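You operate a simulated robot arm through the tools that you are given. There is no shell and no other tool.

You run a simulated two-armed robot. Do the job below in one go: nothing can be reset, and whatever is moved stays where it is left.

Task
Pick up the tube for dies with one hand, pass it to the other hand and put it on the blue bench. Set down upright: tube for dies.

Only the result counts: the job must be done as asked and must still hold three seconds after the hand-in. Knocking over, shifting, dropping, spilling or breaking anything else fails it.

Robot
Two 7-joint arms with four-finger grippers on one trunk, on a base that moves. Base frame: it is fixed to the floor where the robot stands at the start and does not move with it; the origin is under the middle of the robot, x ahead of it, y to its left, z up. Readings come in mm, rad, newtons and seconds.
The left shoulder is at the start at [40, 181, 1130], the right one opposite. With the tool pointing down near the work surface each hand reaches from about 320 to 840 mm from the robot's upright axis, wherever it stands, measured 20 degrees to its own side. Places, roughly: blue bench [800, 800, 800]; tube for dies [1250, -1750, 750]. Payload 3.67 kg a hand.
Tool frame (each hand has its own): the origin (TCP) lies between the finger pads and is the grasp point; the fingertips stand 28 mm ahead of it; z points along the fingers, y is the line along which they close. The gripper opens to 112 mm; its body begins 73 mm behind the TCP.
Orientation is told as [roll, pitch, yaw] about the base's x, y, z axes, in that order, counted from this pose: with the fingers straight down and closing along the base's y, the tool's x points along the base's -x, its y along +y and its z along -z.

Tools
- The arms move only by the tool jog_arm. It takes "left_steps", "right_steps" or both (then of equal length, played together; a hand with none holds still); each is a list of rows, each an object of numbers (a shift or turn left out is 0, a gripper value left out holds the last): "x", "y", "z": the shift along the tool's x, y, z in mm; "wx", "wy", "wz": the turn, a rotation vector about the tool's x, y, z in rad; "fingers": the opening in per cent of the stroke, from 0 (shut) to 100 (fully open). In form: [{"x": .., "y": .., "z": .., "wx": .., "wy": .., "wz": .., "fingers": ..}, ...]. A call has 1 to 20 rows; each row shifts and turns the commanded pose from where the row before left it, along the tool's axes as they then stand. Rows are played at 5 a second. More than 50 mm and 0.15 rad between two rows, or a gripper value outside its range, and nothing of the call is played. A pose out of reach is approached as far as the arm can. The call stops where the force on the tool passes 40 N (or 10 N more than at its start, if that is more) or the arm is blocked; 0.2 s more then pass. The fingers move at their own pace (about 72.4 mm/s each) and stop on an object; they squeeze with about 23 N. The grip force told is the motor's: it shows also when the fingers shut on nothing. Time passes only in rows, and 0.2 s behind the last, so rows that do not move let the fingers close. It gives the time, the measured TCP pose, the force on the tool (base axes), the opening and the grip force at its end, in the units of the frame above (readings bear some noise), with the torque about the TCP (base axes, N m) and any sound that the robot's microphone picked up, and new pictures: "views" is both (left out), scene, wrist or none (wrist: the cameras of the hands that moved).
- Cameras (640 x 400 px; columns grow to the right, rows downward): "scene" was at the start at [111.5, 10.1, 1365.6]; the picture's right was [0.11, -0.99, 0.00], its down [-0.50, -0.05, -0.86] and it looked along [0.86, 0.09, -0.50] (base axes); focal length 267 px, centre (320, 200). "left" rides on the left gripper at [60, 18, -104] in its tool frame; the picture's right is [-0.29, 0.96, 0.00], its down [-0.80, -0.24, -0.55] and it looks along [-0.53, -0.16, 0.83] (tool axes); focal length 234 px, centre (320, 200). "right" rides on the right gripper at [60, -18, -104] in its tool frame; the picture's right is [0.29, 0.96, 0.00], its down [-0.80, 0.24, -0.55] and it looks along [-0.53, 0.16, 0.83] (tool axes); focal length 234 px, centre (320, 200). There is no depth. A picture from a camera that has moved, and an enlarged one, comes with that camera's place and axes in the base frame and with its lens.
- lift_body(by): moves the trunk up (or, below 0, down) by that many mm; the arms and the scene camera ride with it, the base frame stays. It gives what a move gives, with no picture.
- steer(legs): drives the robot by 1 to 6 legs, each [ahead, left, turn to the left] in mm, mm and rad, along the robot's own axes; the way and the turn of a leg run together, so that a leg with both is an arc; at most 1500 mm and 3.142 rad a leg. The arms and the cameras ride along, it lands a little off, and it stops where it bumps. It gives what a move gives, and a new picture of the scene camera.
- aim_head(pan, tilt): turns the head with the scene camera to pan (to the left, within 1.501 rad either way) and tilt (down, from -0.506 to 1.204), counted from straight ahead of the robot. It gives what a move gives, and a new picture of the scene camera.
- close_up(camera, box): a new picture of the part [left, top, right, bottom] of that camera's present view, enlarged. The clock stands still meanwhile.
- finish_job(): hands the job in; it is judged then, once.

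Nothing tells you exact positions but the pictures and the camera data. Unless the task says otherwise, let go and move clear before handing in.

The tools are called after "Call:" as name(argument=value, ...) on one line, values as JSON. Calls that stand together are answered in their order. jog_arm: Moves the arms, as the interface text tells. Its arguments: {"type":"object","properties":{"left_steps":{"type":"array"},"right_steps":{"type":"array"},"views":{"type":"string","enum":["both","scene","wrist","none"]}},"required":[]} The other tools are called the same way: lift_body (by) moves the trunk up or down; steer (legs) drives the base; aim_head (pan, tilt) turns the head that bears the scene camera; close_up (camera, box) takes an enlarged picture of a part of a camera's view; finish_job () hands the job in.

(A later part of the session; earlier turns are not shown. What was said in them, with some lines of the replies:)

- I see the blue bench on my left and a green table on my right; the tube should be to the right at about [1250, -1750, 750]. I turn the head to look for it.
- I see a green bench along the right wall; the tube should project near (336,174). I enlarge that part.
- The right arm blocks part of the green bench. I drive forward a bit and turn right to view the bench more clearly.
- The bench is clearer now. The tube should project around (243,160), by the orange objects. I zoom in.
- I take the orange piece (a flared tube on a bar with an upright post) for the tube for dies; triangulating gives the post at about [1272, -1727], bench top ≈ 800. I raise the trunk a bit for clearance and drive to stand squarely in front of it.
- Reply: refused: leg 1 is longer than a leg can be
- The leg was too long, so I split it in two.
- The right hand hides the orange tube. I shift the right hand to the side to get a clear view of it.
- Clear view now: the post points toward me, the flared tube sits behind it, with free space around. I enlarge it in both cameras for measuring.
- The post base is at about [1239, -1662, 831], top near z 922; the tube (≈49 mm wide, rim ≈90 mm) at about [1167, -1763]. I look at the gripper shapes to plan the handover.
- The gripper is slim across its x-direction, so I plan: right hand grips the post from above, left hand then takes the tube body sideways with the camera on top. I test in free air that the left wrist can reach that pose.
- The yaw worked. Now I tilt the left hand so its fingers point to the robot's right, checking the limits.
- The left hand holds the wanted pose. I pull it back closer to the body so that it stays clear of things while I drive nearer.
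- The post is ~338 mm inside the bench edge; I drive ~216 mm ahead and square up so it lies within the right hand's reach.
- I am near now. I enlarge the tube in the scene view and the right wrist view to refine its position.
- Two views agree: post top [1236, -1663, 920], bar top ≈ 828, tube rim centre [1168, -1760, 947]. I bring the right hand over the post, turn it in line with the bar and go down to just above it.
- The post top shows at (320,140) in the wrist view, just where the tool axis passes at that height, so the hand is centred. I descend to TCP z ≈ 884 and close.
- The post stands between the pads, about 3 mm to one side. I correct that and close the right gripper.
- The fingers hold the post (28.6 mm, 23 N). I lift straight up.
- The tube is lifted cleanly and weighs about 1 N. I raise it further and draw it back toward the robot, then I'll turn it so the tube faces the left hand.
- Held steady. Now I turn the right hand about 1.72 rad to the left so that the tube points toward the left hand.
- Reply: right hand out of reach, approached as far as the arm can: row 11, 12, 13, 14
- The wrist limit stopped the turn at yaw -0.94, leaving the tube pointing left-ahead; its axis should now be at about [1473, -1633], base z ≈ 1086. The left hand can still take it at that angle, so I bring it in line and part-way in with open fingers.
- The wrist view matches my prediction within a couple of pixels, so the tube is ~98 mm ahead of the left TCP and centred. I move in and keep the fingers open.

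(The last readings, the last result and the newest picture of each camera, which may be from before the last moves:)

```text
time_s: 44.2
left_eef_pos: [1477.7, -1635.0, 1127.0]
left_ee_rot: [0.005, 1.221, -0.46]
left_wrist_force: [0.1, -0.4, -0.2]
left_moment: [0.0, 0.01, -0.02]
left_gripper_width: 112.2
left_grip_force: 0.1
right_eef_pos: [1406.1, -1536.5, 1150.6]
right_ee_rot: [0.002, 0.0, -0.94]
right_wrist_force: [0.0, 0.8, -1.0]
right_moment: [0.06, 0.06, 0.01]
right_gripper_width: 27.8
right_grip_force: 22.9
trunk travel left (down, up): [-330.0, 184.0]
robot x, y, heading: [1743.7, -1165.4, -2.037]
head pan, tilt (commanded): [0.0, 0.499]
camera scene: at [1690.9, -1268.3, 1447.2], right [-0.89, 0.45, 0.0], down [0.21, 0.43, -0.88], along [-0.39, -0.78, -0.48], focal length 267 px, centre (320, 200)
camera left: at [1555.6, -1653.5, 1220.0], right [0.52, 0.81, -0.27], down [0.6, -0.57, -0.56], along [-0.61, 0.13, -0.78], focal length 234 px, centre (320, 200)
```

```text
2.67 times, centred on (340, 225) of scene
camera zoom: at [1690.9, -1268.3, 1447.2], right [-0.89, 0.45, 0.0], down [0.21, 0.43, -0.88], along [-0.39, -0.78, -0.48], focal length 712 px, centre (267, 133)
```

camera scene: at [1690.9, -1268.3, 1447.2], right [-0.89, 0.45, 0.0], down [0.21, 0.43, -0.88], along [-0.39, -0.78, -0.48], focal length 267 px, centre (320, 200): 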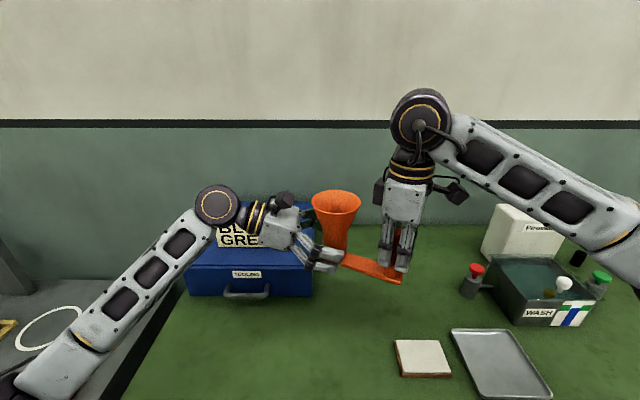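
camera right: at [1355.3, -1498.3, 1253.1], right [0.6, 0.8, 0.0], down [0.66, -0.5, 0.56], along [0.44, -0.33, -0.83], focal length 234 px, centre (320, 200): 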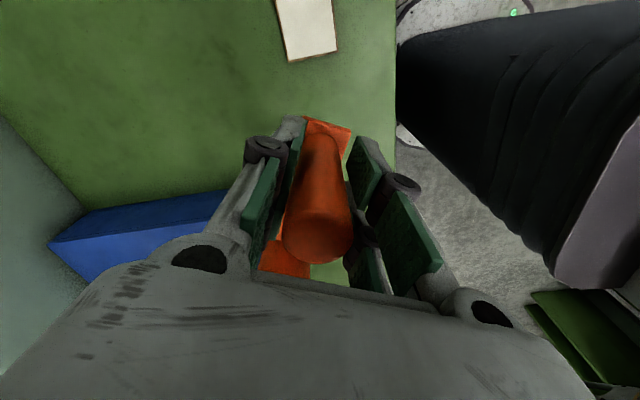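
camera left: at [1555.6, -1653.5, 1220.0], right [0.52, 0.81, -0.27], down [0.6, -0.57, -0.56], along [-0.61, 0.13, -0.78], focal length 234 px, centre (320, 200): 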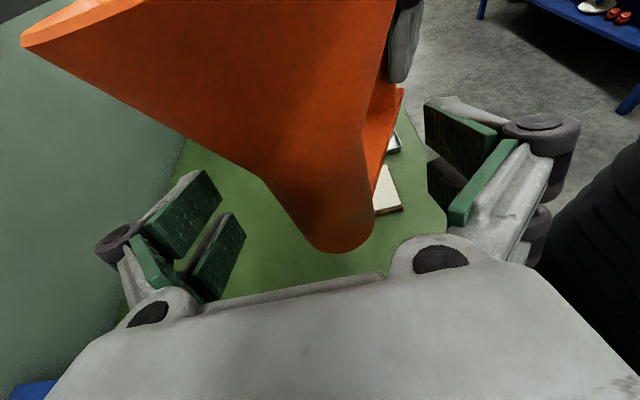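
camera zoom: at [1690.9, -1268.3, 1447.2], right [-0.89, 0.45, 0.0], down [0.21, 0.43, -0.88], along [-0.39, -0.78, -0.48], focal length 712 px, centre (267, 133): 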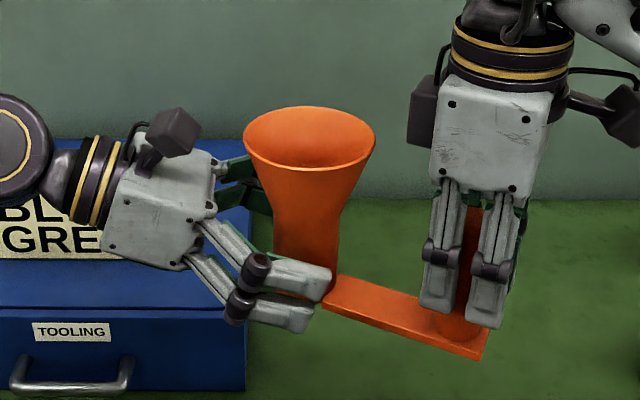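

Left fingers straddle the tube body with A still holding the post. I close the left gripper.

Call:
jog_arm(left_steps=[{"fingers": 0}, {}, {}, {}, {}, {}], views="both")

Call:
close_up(camera="scene", box=[220, 150, 460, 300])

```text
time_s: 45.6
left_eef_pos: [1478.2, -1636.4, 1127.3]
left_ee_rot: [0.004, 1.22, -0.46]
left_wrist_force: [-2.7, 2.8, -0.6]
left_moment: [0.01, 0.06, 0.14]
left_gripper_width: 45.8
left_grip_force: 23.1
right_eef_pos: [1404.3, -1537.8, 1149.6]
right_ee_rot: [0.001, -0.002, -0.941]
right_wrist_force: [2.8, -1.1, -1.8]
right_moment: [0.02, -0.06, -0.03]
right_gripper_width: 27.5
right_grip_force: 23.3
trunk travel left (down, up): [-330.0, 184.0]
robot x, y, heading: [1739.6, -1168.5, -2.037]
head pan, tilt (commanded): [0.0, 0.499]
camera scene: at [1690.5, -1268.1, 1447.2], right [-0.89, 0.45, 0.0], down [0.21, 0.43, -0.88], along [-0.39, -0.78, -0.48], focal length 267 px, centre (320, 200)
camera left: at [1555.4, -1653.3, 1220.0], right [0.52, 0.81, -0.27], down [0.6, -0.57, -0.56], along [-0.61, 0.13, -0.78], focal length 234 px, centre (320, 200)
```

scene: 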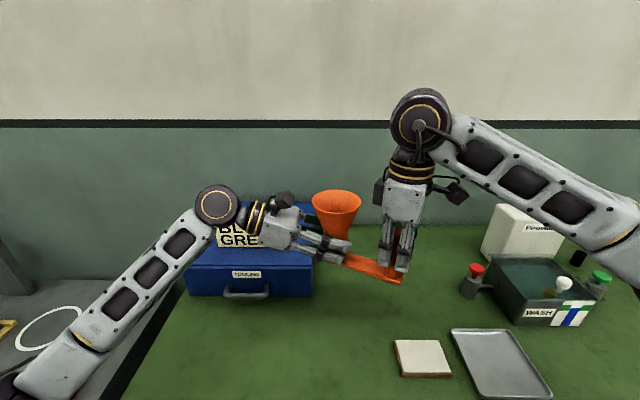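
left: 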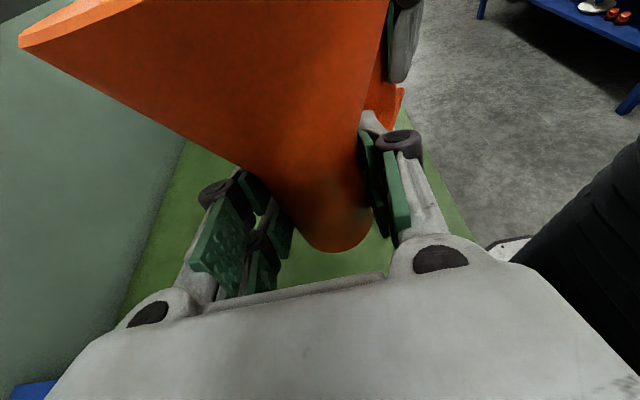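

```text
2.67 times, centred on (340, 225) of scene
camera zoom: at [1690.5, -1268.1, 1447.2], right [-0.89, 0.45, 0.0], down [0.21, 0.43, -0.88], along [-0.39, -0.78, -0.48], focal length 712 px, centre (267, 133)
```

zoom: 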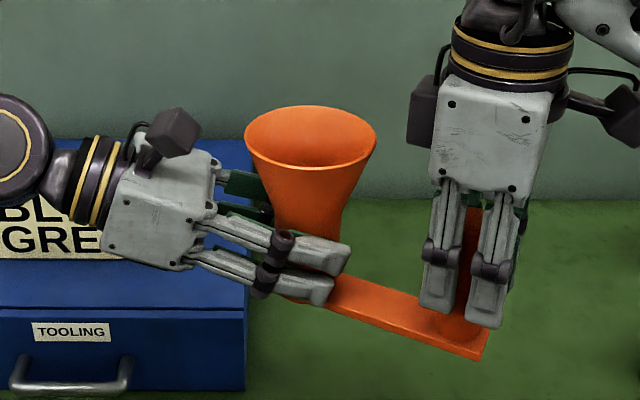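

Both hands hold it firmly (left 45.8 mm at 23 N). I open the right gripper and raise the right hand straight off the post.

Call:
jog_arm(right_steps=[{"fingers": 70}, {}, {}, {}, {}], views="scene")

Call:
close_up(camera="scene", box=[220, 150, 460, 300])

```text
time_s: 46.8
left_eef_pos: [1477.8, -1635.5, 1126.7]
left_ee_rot: [0.002, 1.219, -0.458]
left_wrist_force: [0.0, 0.0, -0.9]
left_moment: [-0.04, -0.08, 0.04]
left_gripper_width: 46.0
left_grip_force: 22.3
right_eef_pos: [1405.4, -1536.7, 1150.9]
right_ee_rot: [0.0, -0.002, -0.94]
right_wrist_force: [1.6, -0.1, 1.3]
right_moment: [-0.03, -0.03, -0.01]
right_gripper_width: 78.3
right_grip_force: 0.1
trunk travel left (down, up): [-330.0, 184.0]
robot x, y, heading: [1739.4, -1169.2, -2.035]
head pan, tilt (commanded): [0.0, 0.499]
camera scene: at [1690.5, -1268.2, 1447.2], right [-0.89, 0.45, 0.0], down [0.21, 0.43, -0.88], along [-0.39, -0.78, -0.48], focal length 267 px, centre (320, 200)
```

scene: 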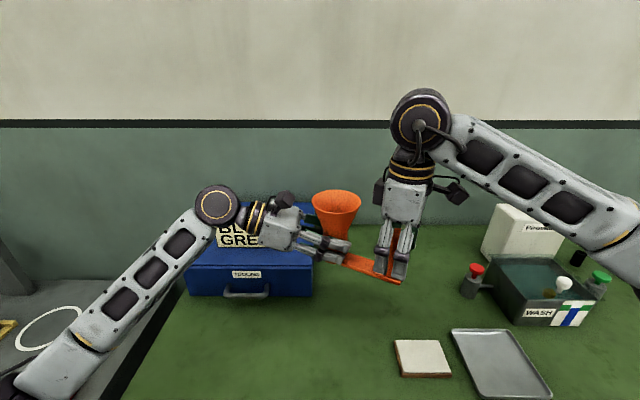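

```text
2.67 times, centred on (340, 225) of scene
camera zoom: at [1690.5, -1268.2, 1447.2], right [-0.89, 0.45, 0.0], down [0.21, 0.43, -0.88], along [-0.39, -0.78, -0.48], focal length 712 px, centre (267, 133)
```

zoom: 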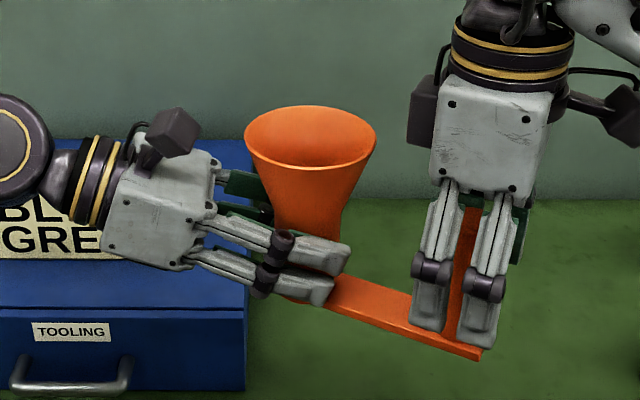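

The left hand carries it alone and it has not moved. The right hand goes up and away.

Call:
jog_arm(right_steps=[{"z": -20}, {"z": -30}, {"z": -40}, {"z": -45}, {"x": 40}, {"x": 45}, {"x": 45}], views="scene")

Call:
close_up(camera="scene", box=[220, 150, 460, 300])

```text
time_s: 48.4
left_eef_pos: [1477.4, -1634.1, 1127.5]
left_ee_rot: [-0.001, 1.219, -0.463]
left_wrist_force: [-0.6, -0.2, -1.3]
left_moment: [-0.06, -0.04, 0.02]
left_gripper_width: 45.8
left_grip_force: 23.3
right_eef_pos: [1379.5, -1411.5, 1270.2]
right_ee_rot: [-0.003, -0.003, -0.94]
right_wrist_force: [0.3, 0.9, -0.7]
right_moment: [-0.05, -0.03, 0.0]
right_gripper_width: 78.3
right_grip_force: 0.1
right hand out of reach, approached as far as the arm can: row 3, 4, 5, 6, 7
trunk travel left (down, up): [-330.0, 184.0]
robot x, y, heading: [1737.3, -1171.1, -2.034]
head pan, tilt (commanded): [0.0, 0.499]
camera scene: at [1690.6, -1266.3, 1447.4], right [-0.89, 0.45, 0.0], down [0.21, 0.43, -0.88], along [-0.39, -0.79, -0.48], focal length 267 px, centre (320, 200)
```

scene: 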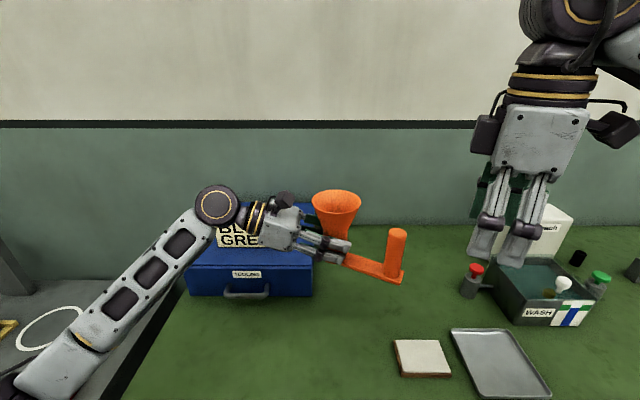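

```text
2.67 times, centred on (340, 225) of scene
camera zoom: at [1690.6, -1266.3, 1447.4], right [-0.89, 0.45, 0.0], down [0.21, 0.43, -0.88], along [-0.39, -0.79, -0.48], focal length 712 px, centre (267, 133)
```

zoom: 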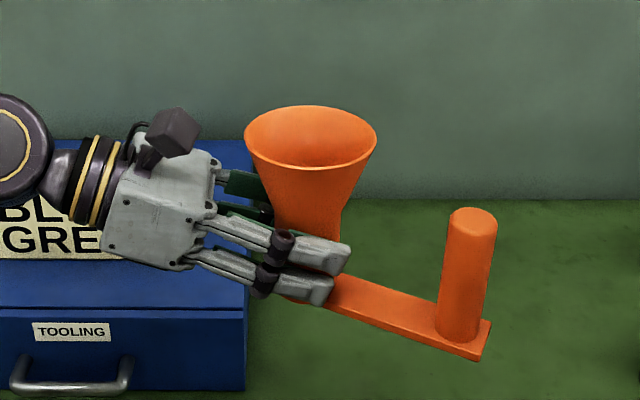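

The handover is done: the left hand alone holds the tube, upright. I unwind and park the right hand to the side while drawing the left hand back for driving.

Call:
jog_arm(right_steps=[{"wz": 0.137}, {"wz": 0.137}, {"wz": 0.137}, {"wz": 0.137}, {"wz": 0.137}, {"wz": 0.137}, {"wz": 0.137}, {"wz": 0.137}, {"y": -40}, {"y": -40}, {"y": -40}, {}], left_steps=[{}, {}, {}, {}, {}, {}, {"y": 15}, {"y": 20}, {"y": 20}, {"y": 20}, {"y": 15}, {}], views="both")

```text
time_s: 51.0
left_eef_pos: [1518.5, -1555.8, 1127.1]
left_ee_rot: [0.009, 1.224, -0.456]
left_wrist_force: [0.2, -0.4, -1.2]
left_moment: [-0.03, -0.03, -0.02]
left_gripper_width: 46.0
left_grip_force: 22.6
right_eef_pos: [1274.6, -1362.4, 1270.6]
right_ee_rot: [0.0, 0.0, -2.033]
right_wrist_force: [0.3, -0.9, -0.9]
right_moment: [0.02, 0.02, -0.01]
right_gripper_width: 78.5
right_grip_force: 0.2
trunk travel left (down, up): [-330.0, 184.0]
robot x, y, heading: [1742.8, -1167.0, -2.035]
head pan, tilt (commanded): [0.0, 0.499]
camera scene: at [1690.8, -1268.8, 1447.2], right [-0.89, 0.45, 0.0], down [0.21, 0.43, -0.88], along [-0.39, -0.78, -0.48], focal length 267 px, centre (320, 200)
camera right: at [1284.7, -1300.4, 1373.5], right [0.99, -0.17, 0.0], down [-0.14, -0.82, 0.55], along [-0.09, -0.55, -0.83], focal length 234 px, centre (320, 200)
camera left: at [1596.0, -1572.9, 1219.9], right [0.52, 0.81, -0.27], down [0.6, -0.57, -0.56], along [-0.61, 0.13, -0.78], focal length 234 px, centre (320, 200)
```

scene: 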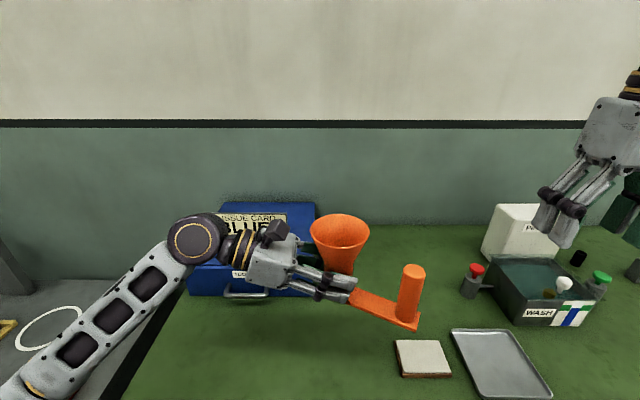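
right: 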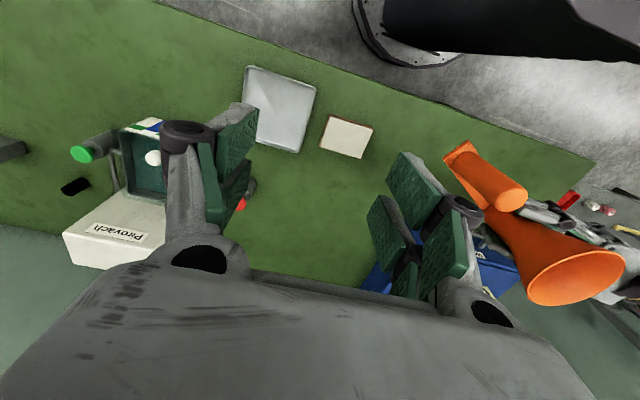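
left: 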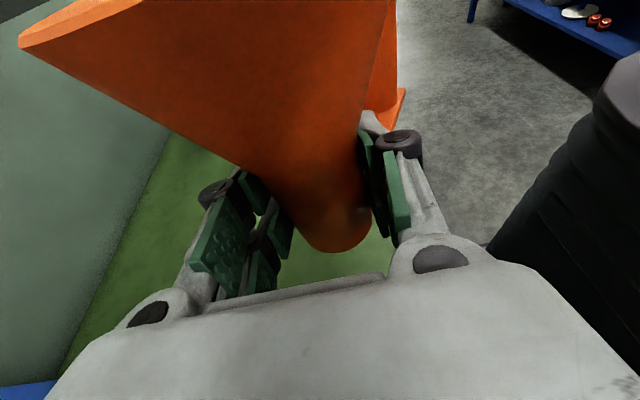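

Everything is stable. I back away from the green bench and drive along the aisle toward the blue bench.

Call:
steer(legs=[[-330, 0, 0], [0, -1450, 0]])

```text
time_s: 60.1
left_eef_pos: [399.4, -607.0, 1127.4]
left_ee_rot: [0.002, 1.22, -0.477]
left_wrist_force: [0.0, 0.1, 0.9]
left_moment: [-0.03, -0.03, 0.0]
left_gripper_width: 45.9
left_grip_force: 23.1
right_eef_pos: [158.8, -410.5, 1270.9]
right_ee_rot: [0.001, 0.0, -2.048]
right_wrist_force: [-0.1, -0.3, 0.3]
right_moment: [-0.02, 0.0, 0.0]
right_gripper_width: 78.4
right_grip_force: 0.1
trunk travel left (down, up): [-330.0, 184.0]
robot x, y, heading: [625.2, -226.4, -2.05]
head pan, tilt (commanded): [0.0, 0.499]
camera scene: at [577.0, -323.0, 1447.2], right [-0.89, 0.46, 0.0], down [0.22, 0.42, -0.88], along [-0.41, -0.78, -0.48], focal length 267 px, centre (320, 200)
```

scene: 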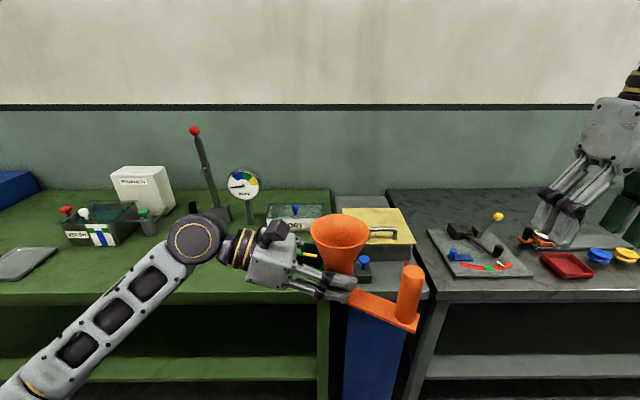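

Now I turn round to face the blue bench.

Call:
steer(legs=[[0, 0, 1.577], [0, 0, 1.577]])

```text
time_s: 69.0
left_eef_pos: [850.5, 160.5, 1127.5]
left_ee_rot: [0.002, 1.22, 2.681]
left_wrist_force: [-0.2, 0.0, 0.1]
left_moment: [0.04, 0.06, -0.03]
left_gripper_width: 45.4
left_grip_force: 22.8
right_eef_pos: [1092.6, -31.9, 1271.7]
right_ee_rot: [-0.001, 0.0, 1.107]
right_wrist_force: [1.1, 0.5, -0.4]
right_moment: [0.01, 0.04, 0.01]
right_gripper_width: 78.2
right_grip_force: 0.1
trunk travel left (down, up): [-330.0, 184.0]
robot x, y, heading: [625.3, -223.7, 1.104]
head pan, tilt (commanded): [0.0, 0.499]
camera scene: at [678.8, -124.8, 1447.2], right [0.89, -0.45, 0.0], down [-0.22, -0.43, -0.88], along [0.4, 0.78, -0.48], focal length 267 px, centre (320, 200)
```

scene: 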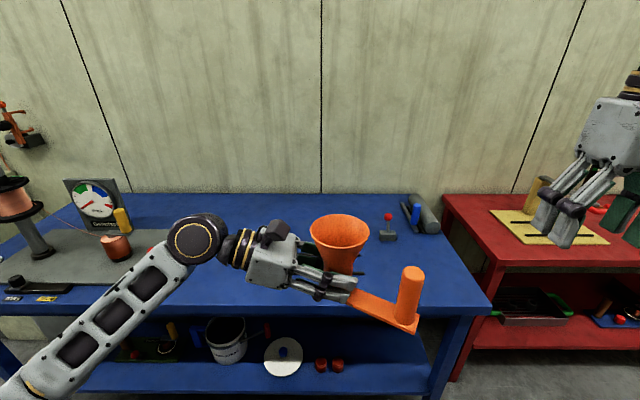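

The blue bench lies ahead, but my hand hides its middle. I check the right wrist view for the bench top.

Call:
close_up(camera="right", box=[0, 0, 640, 400])

Call:
close_up(camera="left", box=[0, 0, 640, 400])

```text
1.00 times, centred on (320, 200) of right (not enlarged: the box is as wide or as high as the picture)
camera zoom: at [1083.2, -93.3, 1373.6], right [-0.99, 0.17, 0.0], down [0.14, 0.82, 0.55], along [0.09, 0.55, -0.83], focal length 234 px, centre (320, 200)
```

zoom: 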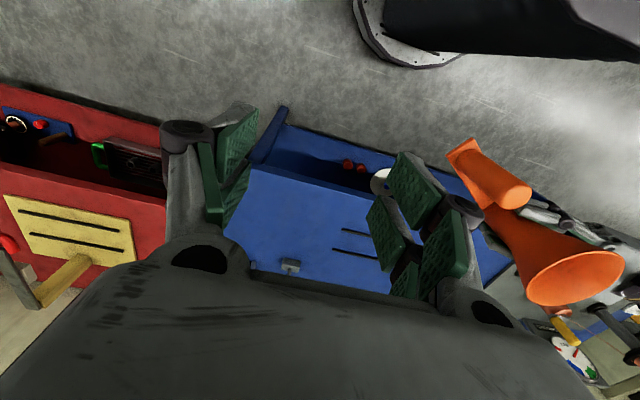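

```text
1.00 times, centred on (320, 200) of left (not enlarged: the box is as wide or as high as the picture)
camera zoom: at [773.2, 178.6, 1220.0], right [-0.52, -0.81, -0.27], down [-0.6, 0.57, -0.56], along [0.61, -0.13, -0.78], focal length 234 px, centre (320, 200)
```

zoom: 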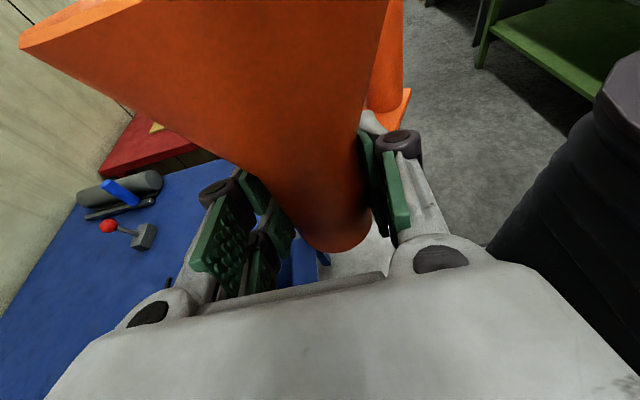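

The right-hand part of the blue bench (around [1217, 405]) is free, with only flat marks to its left and a small lever behind. I drive closer so the tube comes over that spot.

Call:
steer(legs=[[0, -213, 0], [310, 0, 0]])

```text
time_s: 72.4
left_eef_pos: [1182.3, 341.1, 1127.3]
left_ee_rot: [0.005, 1.221, 2.675]
left_wrist_force: [-0.3, -0.3, -0.8]
left_moment: [0.07, 0.03, -0.02]
left_gripper_width: 45.2
left_grip_force: 23.1
right_eef_pos: [1425.0, 145.8, 1270.3]
right_ee_rot: [0.0, -0.001, 1.099]
right_wrist_force: [-0.1, 0.4, -0.2]
right_moment: [-0.04, 0.0, -0.03]
right_gripper_width: 78.7
right_grip_force: 0.0
trunk travel left (down, up): [-330.0, 184.0]
robot x, y, heading: [955.7, -43.3, 1.095]
head pan, tilt (commanded): [0.0, 0.499]
camera scene: at [1009.4, 57.1, 1447.3], right [0.89, -0.46, 0.0], down [-0.22, -0.43, -0.88], along [0.4, 0.78, -0.48], focal length 267 px, centre (320, 200)
```

scene: 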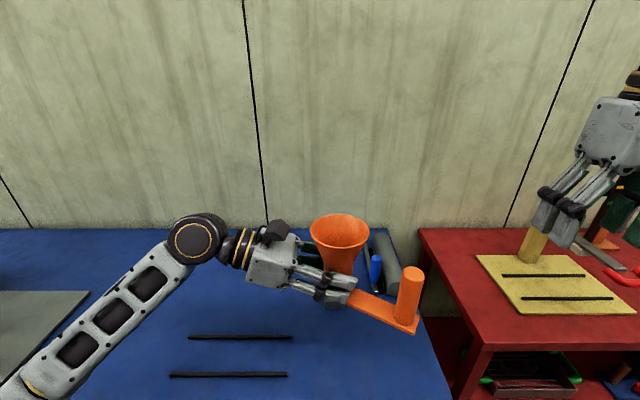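

The tube hangs over e≈free spot just right of the flat marks. I move it 45 mm further over the bench and lower it about 200 mm, keeping well above the surface.

Call:
jog_arm(left_steps=[{"y": -22}, {"y": -23}, {"x": -28.2, "z": 10.3}, {"x": -28.2, "z": 10.3}, {"x": -28.2, "z": 10.3}, {"x": -28.2, "z": 10.3}, {"x": -28.2, "z": 10.3}, {"x": -28.2, "z": 10.3}, {}], views="both")

```text
time_s: 74.4
left_eef_pos: [1202.7, 380.1, 946.0]
left_ee_rot: [0.002, 1.22, 2.674]
left_wrist_force: [-0.2, 0.2, -0.4]
left_moment: [0.08, 0.08, -0.02]
left_gripper_width: 45.3
left_grip_force: 23.1
right_eef_pos: [1425.8, 146.6, 1270.9]
right_ee_rot: [0.0, -0.001, 1.099]
right_wrist_force: [-0.5, -0.2, 0.7]
right_moment: [-0.01, 0.0, -0.03]
right_gripper_width: 78.5
right_grip_force: 0.1
trunk travel left (down, up): [-330.0, 184.0]
robot x, y, heading: [955.1, -41.1, 1.094]
head pan, tilt (commanded): [0.0, 0.499]
camera scene: at [1009.3, 57.0, 1447.3], right [0.89, -0.46, 0.0], down [-0.22, -0.43, -0.88], along [0.4, 0.78, -0.48], focal length 267 px, centre (320, 200)
camera left: at [1127.4, 400.5, 1039.8], right [-0.52, -0.81, -0.27], down [-0.6, 0.57, -0.56], along [0.61, -0.13, -0.78], focal length 234 px, centre (320, 200)
```

scene: 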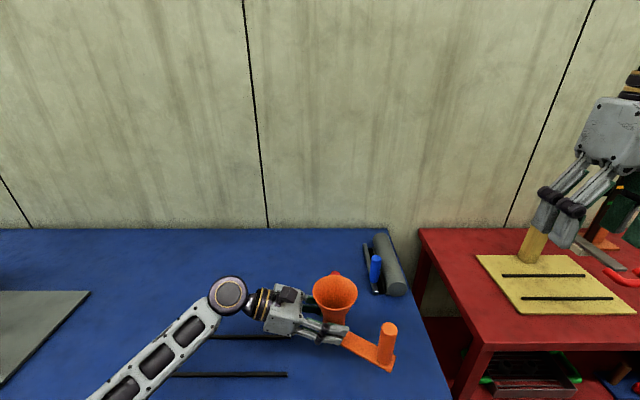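
left: 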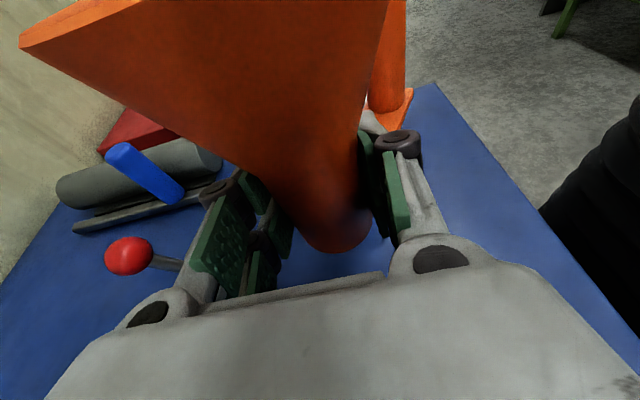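

The lever's red ball is at about [1293, 523, 911], well clear. The tube's base is near z 905; I go down another 80 mm and look.

Call:
jog_arm(left_steps=[{"x": -18.8, "z": 6.84}, {"x": -18.8, "z": 6.84}, {"x": -18.8, "z": 6.84}, {"x": -14.1, "z": 5.1}, {}], views="both")

Call:
close_up(camera="scene", box=[200, 240, 440, 390])

```text
time_s: 75.6
left_eef_pos: [1204.1, 381.5, 871.4]
left_ee_rot: [0.005, 1.221, 2.674]
left_wrist_force: [1.0, 0.1, -1.2]
left_moment: [0.04, 0.05, 0.02]
left_gripper_width: 45.4
left_grip_force: 23.1
right_eef_pos: [1425.5, 145.4, 1270.9]
right_ee_rot: [0.0, 0.0, 1.099]
right_wrist_force: [1.2, 0.2, -0.2]
right_moment: [0.03, 0.01, 0.03]
right_gripper_width: 78.1
right_grip_force: 0.0
trunk travel left (down, up): [-330.0, 184.0]
robot x, y, heading: [958.5, -44.4, 1.098]
head pan, tilt (commanded): [0.0, 0.499]
camera scene: at [1009.3, 57.0, 1447.3], right [0.89, -0.46, 0.0], down [-0.22, -0.43, -0.88], along [0.4, 0.78, -0.48], focal length 267 px, centre (320, 200)
camera left: at [1126.8, 400.0, 965.2], right [-0.52, -0.81, -0.27], down [-0.6, 0.57, -0.56], along [0.61, -0.13, -0.78], focal length 234 px, centre (320, 200)
```

scene: 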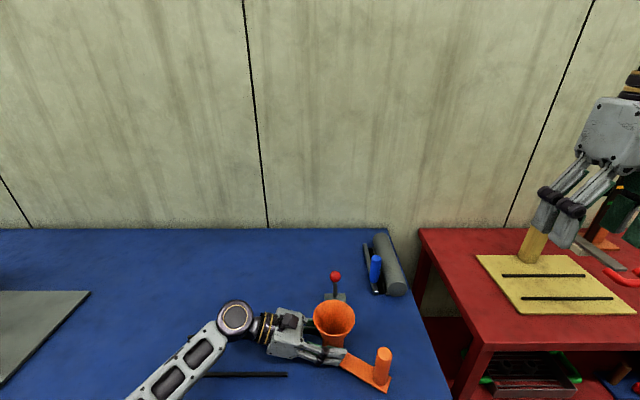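
left: 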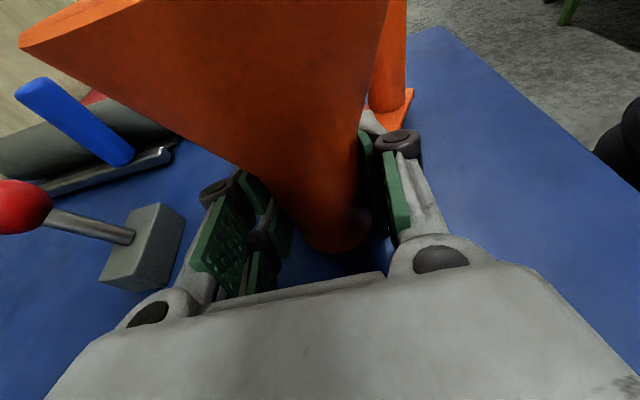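

```text
2.67 times, centred on (320, 315) of scene
camera zoom: at [1009.3, 57.0, 1447.3], right [0.89, -0.46, 0.0], down [-0.22, -0.43, -0.88], along [0.4, 0.78, -0.48], focal length 712 px, centre (320, -107)
```

zoom: 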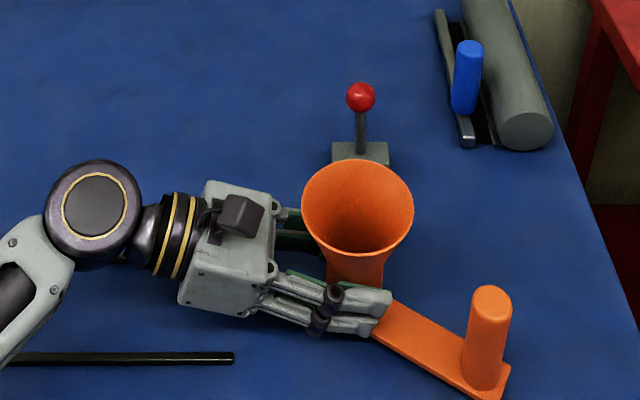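

Base is now near z 831 with the bench at about 795–800. I lower by 24 mm in small steps and watch the force.

Call:
jog_arm(left_steps=[{"x": -3.76, "z": 1.37}, {"x": -3.76, "z": 1.37}, {"x": -3.76, "z": 1.37}, {"x": -3.76, "z": 1.37}, {"x": -3.76, "z": 1.37}, {"x": -3.76, "z": 1.37}, {}], views="wrist")

Call:
close_up(camera="scene", box=[200, 250, 440, 400])

```text
time_s: 76.9
left_eef_pos: [1203.3, 380.9, 861.8]
left_ee_rot: [-0.02, 1.236, 2.653]
left_wrist_force: [-3.5, -2.2, 11.4]
left_moment: [-0.12, 0.41, -0.03]
left_gripper_width: 45.2
left_grip_force: 22.6
right_eef_pos: [1424.6, 144.7, 1270.8]
right_ee_rot: [0.0, 0.0, 1.098]
right_wrist_force: [0.8, -0.1, -0.1]
right_moment: [-0.01, 0.01, 0.0]
right_gripper_width: 78.1
right_grip_force: 0.1
trunk travel left (down, up): [-330.0, 184.0]
robot x, y, heading: [958.8, -43.5, 1.101]
head pan, tilt (commanded): [0.0, 0.499]
stopped in row 6 (left hand): the force on the tool passed its limit at 44 N (the readings are from after the stop); the commanded pose is now the measured one
camera left: at [1126.6, 400.7, 952.1], right [-0.52, -0.81, -0.28], down [-0.59, 0.57, -0.57], along [0.62, -0.13, -0.77], focal length 234 px, centre (320, 200)
```

left: 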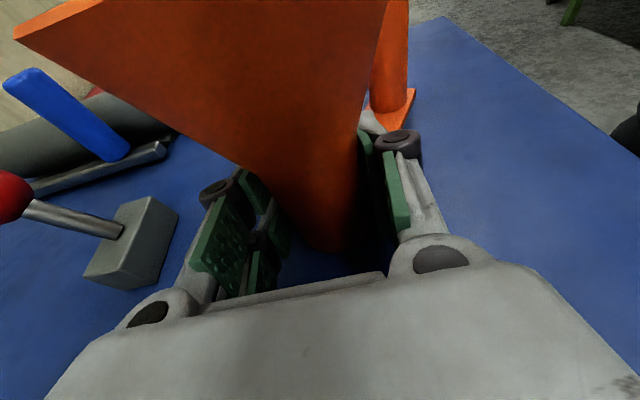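

```text
2.67 times, centred on (320, 325) of scene
camera zoom: at [1009.0, 57.0, 1447.1], right [0.89, -0.46, 0.0], down [-0.22, -0.43, -0.88], along [0.4, 0.78, -0.48], focal length 712 px, centre (320, -133)
```

zoom: 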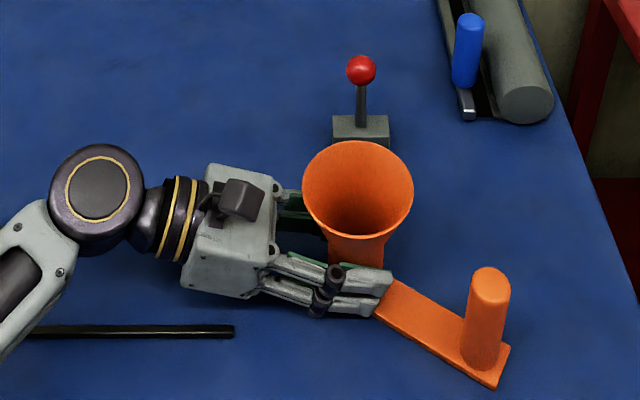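

Contact came at TCP z ≈ 862, meaning the base is at about 821, like the green bench. I check from the right wrist camera and a closer scene view whether the tube really stands flat.

Call:
close_up(camera="right", box=[0, 0, 640, 400])

Call:
close_up(camera="scene", box=[310, 300, 400, 400])

Call:
close_up(camera="left", box=[200, 80, 440, 300])

```text
1.00 times, centred on (320, 200) of right (not enlarged: the box is as wide or as high as the picture)
camera zoom: at [1413.6, 85.4, 1373.4], right [-0.98, 0.18, 0.0], down [0.15, 0.82, 0.55], along [0.1, 0.55, -0.83], focal length 234 px, centre (320, 200)
```

zoom: 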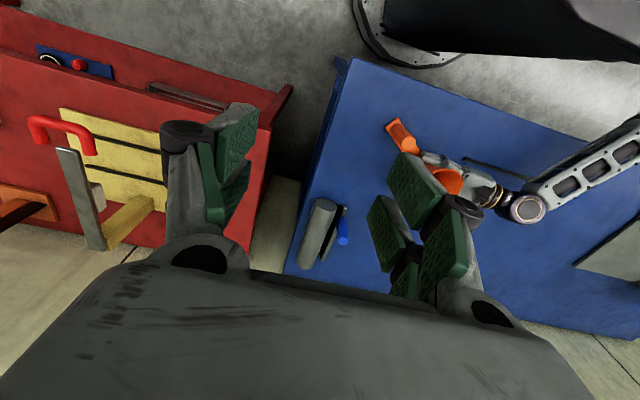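

```text
4.00 times, centred on (355, 350) of scene
camera zoom: at [1009.0, 57.0, 1447.1], right [0.89, -0.46, 0.0], down [-0.22, -0.43, -0.88], along [0.4, 0.78, -0.48], focal length 1068 px, centre (180, -400)
```

zoom: 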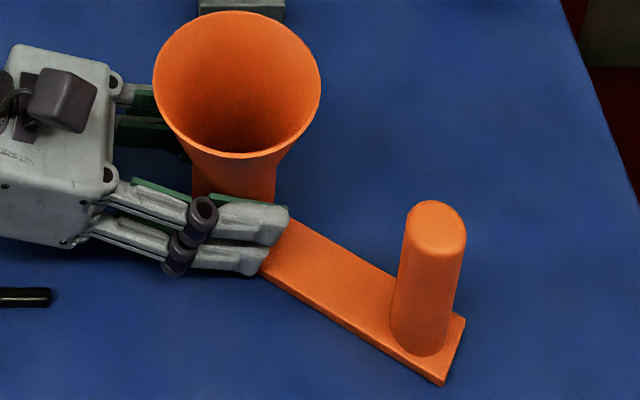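

```text
1.82 times, centred on (320, 190) of left
camera zoom: at [1126.6, 400.7, 952.1], right [-0.52, -0.81, -0.28], down [-0.59, 0.57, -0.57], along [0.62, -0.13, -0.77], focal length 426 px, centre (320, 218)
```

zoom: 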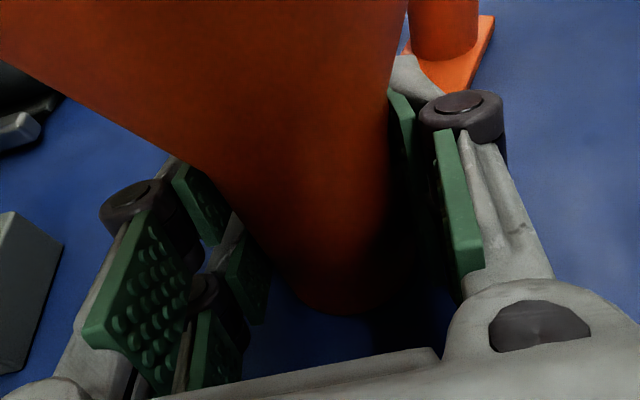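

Contact height matches the pick-up geometry exactly (same bench height), so the tube is standing on the blue bench. I undo the slight pitch the push caused and check the residual force.

Call:
jog_arm(left_steps=[{"x": 0.5, "z": -0.2, "wy": -0.015, "wz": -0.007}, {}, {}], views="none")

```text
time_s: 77.7
left_eef_pos: [1204.7, 380.6, 859.6]
left_ee_rot: [0.0, 1.219, 2.672]
left_wrist_force: [4.0, 0.7, 13.1]
left_moment: [-0.53, -0.76, 0.25]
left_gripper_width: 45.0
left_grip_force: 23.1
right_eef_pos: [1425.4, 145.0, 1271.5]
right_ee_rot: [0.001, -0.002, 1.1]
right_wrist_force: [-0.6, 0.0, 0.5]
right_moment: [-0.03, -0.07, 0.03]
right_gripper_width: 78.5
right_grip_force: 0.1
trunk travel left (down, up): [-330.0, 184.0]
robot x, y, heading: [956.4, -42.3, 1.101]
head pan, tilt (commanded): [0.0, 0.499]
```

About 13 N still presses; I ease the hand up by a millimetre or so until the load nearly vanishes.

Call:
jog_arm(left_steps=[{"x": 0.94, "z": -0.34}, {}, {}], views="none")

```text
time_s: 78.5
left_eef_pos: [1203.6, 381.1, 859.6]
left_ee_rot: [0.001, 1.22, 2.673]
left_wrist_force: [4.6, 0.3, 12.7]
left_moment: [-0.42, -0.7, 0.2]
left_gripper_width: 45.0
left_grip_force: 22.8
right_eef_pos: [1424.3, 144.2, 1271.6]
right_ee_rot: [0.0, 0.0, 1.099]
right_wrist_force: [-0.7, -0.1, -0.1]
right_moment: [0.02, 0.01, -0.02]
right_gripper_width: 78.3
right_grip_force: 0.1
trunk travel left (down, up): [-330.0, 184.0]
robot x, y, heading: [958.2, -39.7, 1.093]
head pan, tilt (commanded): [0.0, 0.499]
```

Call:
jog_arm(left_steps=[{"x": 1.4, "z": -0.5}, {}, {}], views="none")

```text
time_s: 79.3
left_eef_pos: [1203.3, 382.5, 860.6]
left_ee_rot: [0.006, 1.215, 2.678]
left_wrist_force: [1.6, 0.0, 5.4]
left_moment: [-0.29, -0.39, 0.13]
left_gripper_width: 45.1
left_grip_force: 23.2
right_eef_pos: [1424.1, 146.7, 1269.5]
right_ee_rot: [-0.001, -0.002, 1.099]
right_wrist_force: [-0.6, -0.5, -0.5]
right_moment: [0.04, 0.05, 0.02]
right_gripper_width: 78.8
right_grip_force: 0.1
trunk travel left (down, up): [-330.0, 184.0]
robot x, y, heading: [957.5, -43.4, 1.097]
head pan, tilt (commanded): [0.0, 0.499]
```

Call:
jog_arm(left_steps=[{"x": 0.8, "z": -0.3}, {}, {}], views="both")

Call:
close_up(camera="scene", box=[280, 290, 400, 400])

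```text
time_s: 80.1
left_eef_pos: [1203.7, 382.3, 861.4]
left_ee_rot: [0.006, 1.216, 2.679]
left_wrist_force: [-0.7, 0.8, -2.2]
left_moment: [0.07, 0.02, 0.0]
left_gripper_width: 45.1
left_grip_force: 23.2
right_eef_pos: [1424.3, 145.9, 1271.1]
right_ee_rot: [-0.001, 0.0, 1.1]
right_wrist_force: [-0.3, 0.5, 0.1]
right_moment: [-0.02, -0.03, -0.01]
right_gripper_width: 78.4
right_grip_force: 0.2
trunk travel left (down, up): [-330.0, 184.0]
robot x, y, heading: [958.4, -41.2, 1.094]
head pan, tilt (commanded): [0.0, 0.499]
camera scene: at [1009.2, 57.1, 1447.2], right [0.89, -0.46, 0.0], down [-0.22, -0.43, -0.88], along [0.4, 0.78, -0.48], focal length 267 px, centre (320, 200)
camera left: at [1127.7, 400.5, 955.2], right [-0.52, -0.81, -0.27], down [-0.6, 0.57, -0.56], along [0.6, -0.13, -0.79], focal length 234 px, centre (320, 200)
```

scene: 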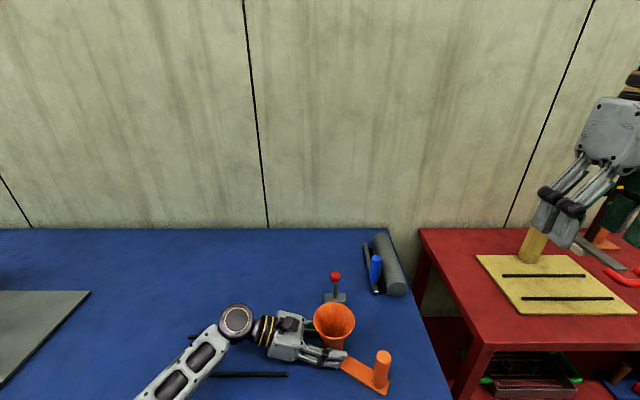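
left: 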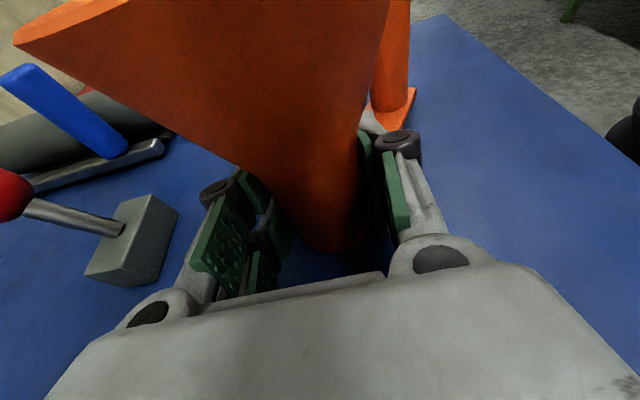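

```text
3.64 times, centred on (340, 345) of scene
camera zoom: at [1009.2, 57.1, 1447.2], right [0.89, -0.46, 0.0], down [-0.22, -0.43, -0.88], along [0.4, 0.78, -0.48], focal length 971 px, centre (247, -327)
```

zoom: 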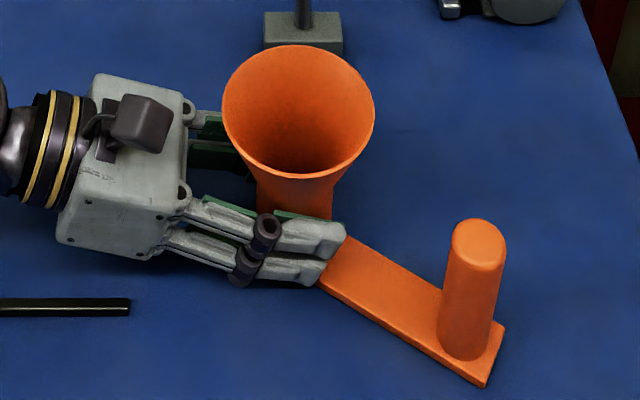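

The load is gone and the base is within a millimetre of the bench. I open the left fingers enough to free the tube.

Call:
jog_arm(left_steps=[{"fingers": 50}, {"fingers": 65}, {}, {}, {}], views="both")

Call:
close_up(camera="scene", box=[280, 290, 400, 400])

```text
time_s: 81.3
left_eef_pos: [1203.4, 382.1, 861.7]
left_ee_rot: [0.006, 1.216, 2.678]
left_wrist_force: [-0.2, -1.0, 0.1]
left_moment: [0.0, -0.02, -0.02]
left_gripper_width: 72.8
left_grip_force: 0.1
right_eef_pos: [1424.2, 146.2, 1269.6]
right_ee_rot: [-0.001, 0.0, 1.098]
right_wrist_force: [-0.2, 0.3, -0.2]
right_moment: [-0.01, 0.03, -0.01]
right_gripper_width: 78.2
right_grip_force: 0.0
trunk travel left (down, up): [-330.0, 184.0]
robot x, y, heading: [956.1, -38.3, 1.093]
head pan, tilt (commanded): [0.0, 0.499]
camera scene: at [1009.1, 57.0, 1447.3], right [0.89, -0.46, 0.0], down [-0.22, -0.43, -0.88], along [0.4, 0.78, -0.48], focal length 267 px, centre (320, 200)
camera left: at [1127.8, 400.4, 955.6], right [-0.52, -0.81, -0.27], down [-0.6, 0.57, -0.56], along [0.6, -0.13, -0.79], focal length 234 px, centre (320, 200)
```

scene: 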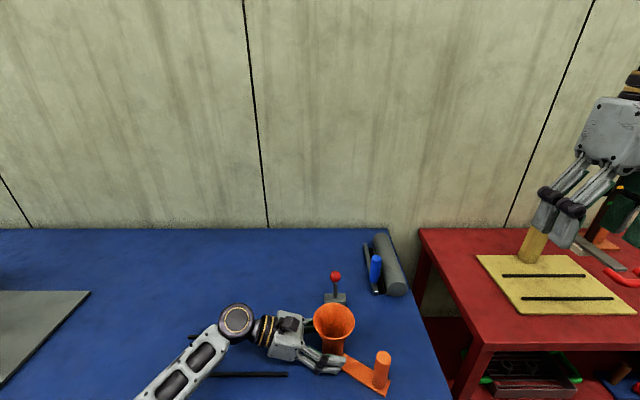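
left: 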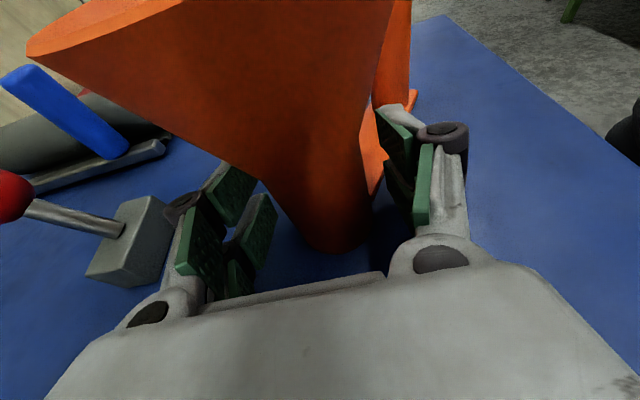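

```text
3.64 times, centred on (340, 345) of scene
camera zoom: at [1009.1, 57.0, 1447.3], right [0.89, -0.46, 0.0], down [-0.22, -0.43, -0.88], along [0.4, 0.78, -0.48], focal length 971 px, centre (247, -327)
```

zoom: 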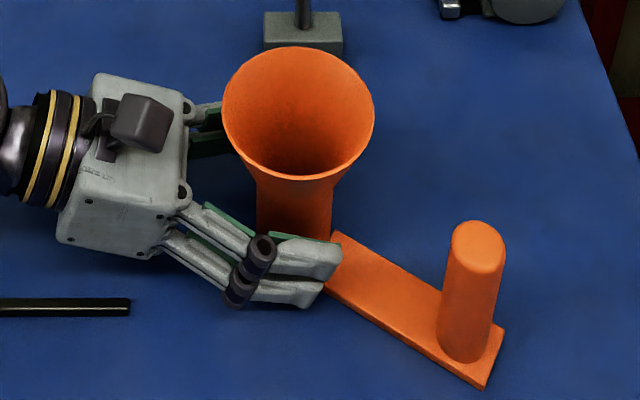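

The tube stands free on the blue bench. I back the left hand straight out along its pointing direction.

Call:
jog_arm(left_steps=[{"x": -3.5, "z": -9.4}, {"x": -5.2, "z": -14.1}, {"x": -6.9, "z": -18.8}, {"x": -6.9, "z": -18.8}, {"x": -6.9, "z": -18.8}, {"x": -8.7, "z": -23.5}, {"x": -8.7, "z": -23.5}, {}], views="both")

Call:
close_up(camera="scene", box=[280, 290, 400, 400])

```text
time_s: 83.1
left_eef_pos: [1083.5, 443.5, 860.4]
left_ee_rot: [0.005, 1.217, 2.678]
left_wrist_force: [-0.9, 0.2, 0.2]
left_moment: [0.01, 0.0, 0.01]
left_gripper_width: 72.8
left_grip_force: 0.1
right_eef_pos: [1424.9, 146.1, 1270.9]
right_ee_rot: [0.002, 0.0, 1.1]
right_wrist_force: [0.7, 0.5, 0.2]
right_moment: [0.01, 0.01, -0.02]
right_gripper_width: 78.4
right_grip_force: 0.1
trunk travel left (down, up): [-330.0, 184.0]
robot x, y, heading: [956.5, -41.5, 1.101]
head pan, tilt (commanded): [0.0, 0.499]
camera scene: at [1009.5, 56.9, 1447.2], right [0.89, -0.46, 0.0], down [-0.22, -0.43, -0.88], along [0.4, 0.78, -0.48], focal length 267 px, centre (320, 200)
camera left: at [1007.0, 461.9, 955.3], right [-0.52, -0.81, -0.27], down [-0.6, 0.57, -0.56], along [0.6, -0.13, -0.79], focal length 234 px, centre (320, 200)
```

scene: 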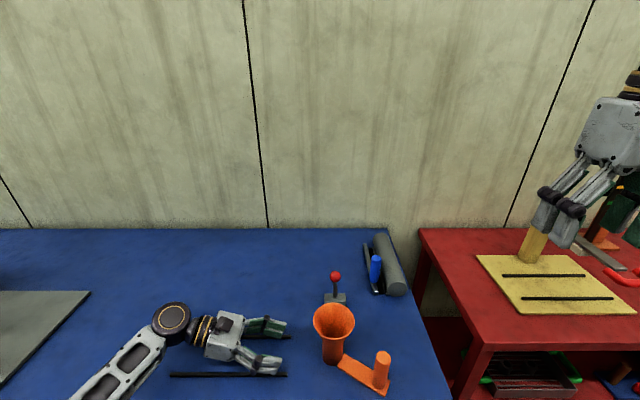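
left: 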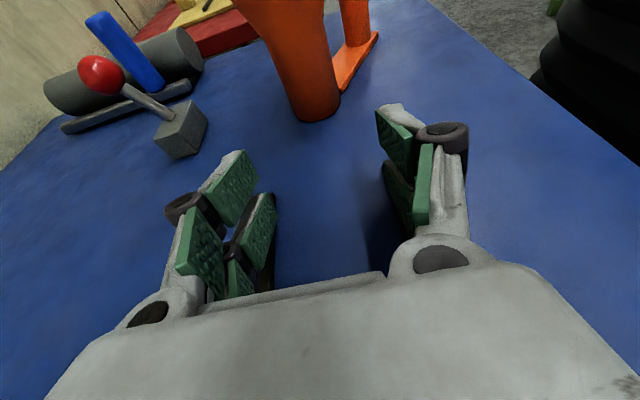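

```text
3.64 times, centred on (340, 345) of scene
camera zoom: at [1009.5, 56.9, 1447.2], right [0.89, -0.46, 0.0], down [-0.22, -0.43, -0.88], along [0.4, 0.78, -0.48], focal length 971 px, centre (247, -327)
```

zoom: 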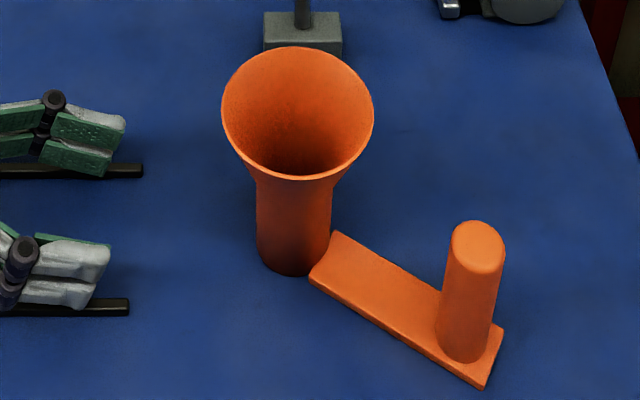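

The tube stands upright on its own and nothing else has moved. I raise the left hand clear and take a last look.

Call:
jog_arm(left_steps=[{"x": 28.2, "z": -10.3}, {"x": 28.2, "z": -10.3}, {"x": 37.6, "z": -13.7}, {"x": 37.6, "z": -13.7}, {"x": 37.6, "z": -13.7}, {}, {}, {}], views="both")

Call:
close_up(camera="scene", box=[160, 240, 420, 400])

```text
time_s: 84.9
left_eef_pos: [1085.8, 442.5, 1040.7]
left_ee_rot: [0.003, 1.216, 2.676]
left_wrist_force: [0.0, -0.7, -0.5]
left_moment: [-0.02, 0.01, 0.01]
left_gripper_width: 73.0
left_grip_force: 0.1
right_eef_pos: [1424.4, 146.5, 1271.4]
right_ee_rot: [0.001, 0.002, 1.099]
right_wrist_force: [-1.0, 0.5, 0.8]
right_moment: [-0.01, -0.04, 0.04]
right_gripper_width: 78.2
right_grip_force: 0.1
trunk travel left (down, up): [-330.0, 184.0]
robot x, y, heading: [955.5, -40.9, 1.093]
head pan, tilt (commanded): [0.0, 0.499]
camera scene: at [1009.1, 57.0, 1447.3], right [0.89, -0.46, 0.0], down [-0.22, -0.43, -0.88], along [0.4, 0.78, -0.48], focal length 267 px, centre (320, 200)
camera left: at [1008.8, 461.2, 1134.3], right [-0.52, -0.81, -0.27], down [-0.6, 0.57, -0.56], along [0.6, -0.13, -0.79], focal length 234 px, centre (320, 200)
```

scene: 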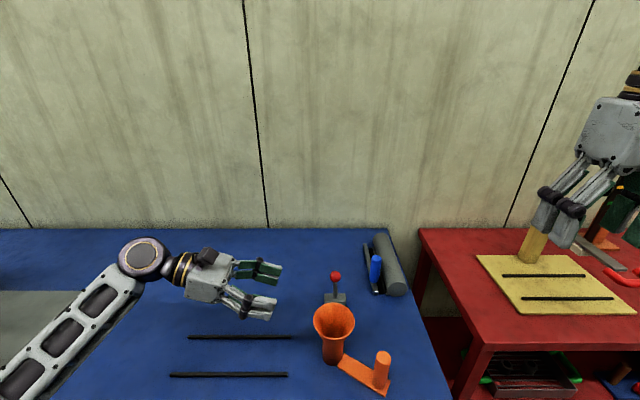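
left: 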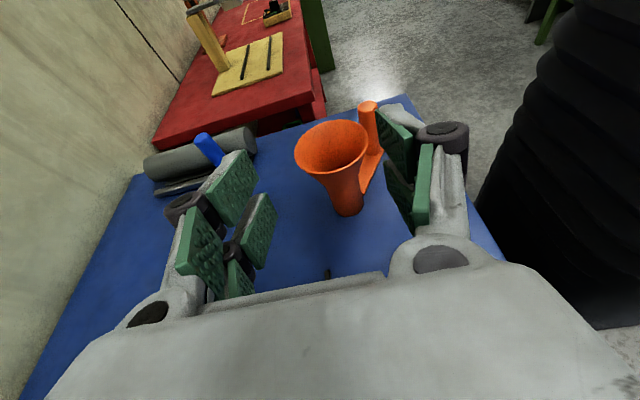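

```text
2.46 times, centred on (290, 320) of scene
camera zoom: at [1009.1, 57.0, 1447.3], right [0.89, -0.46, 0.0], down [-0.22, -0.43, -0.88], along [0.4, 0.78, -0.48], focal length 657 px, centre (394, -95)
```

zoom: 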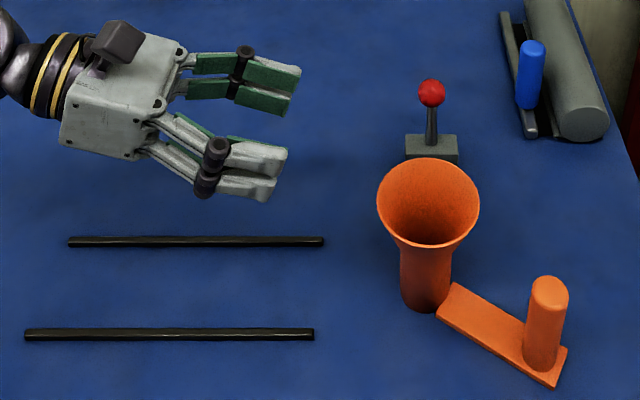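

The tube for dies stands upright and alone on the blue bench. Both hands are clear and everything around it is where it was, so I hand the job in.

Call:
finish_job()

```text
The job is handed in.
```

The tube for dies is standing upright on the right-hand part of the blue bench, and I have handed the job in. I took it to be the orange flared tube with the handle post, because it was the object closest to the given position.

- **Pick-up:** the right hand lifted it off the green bench by the post.
- **Handover:** the left hand took the tube body in the air, then the right hand let go.
- **Set-down:** the left hand lowered it onto the blue bench. On contact it pressed with about 44 N. I eased that off and levelled the hand before opening the fingers. The tube settled flat and has stayed upright since.

In the final pictures nothing else near the set-down spot had moved, and both hands were clear of the tube.
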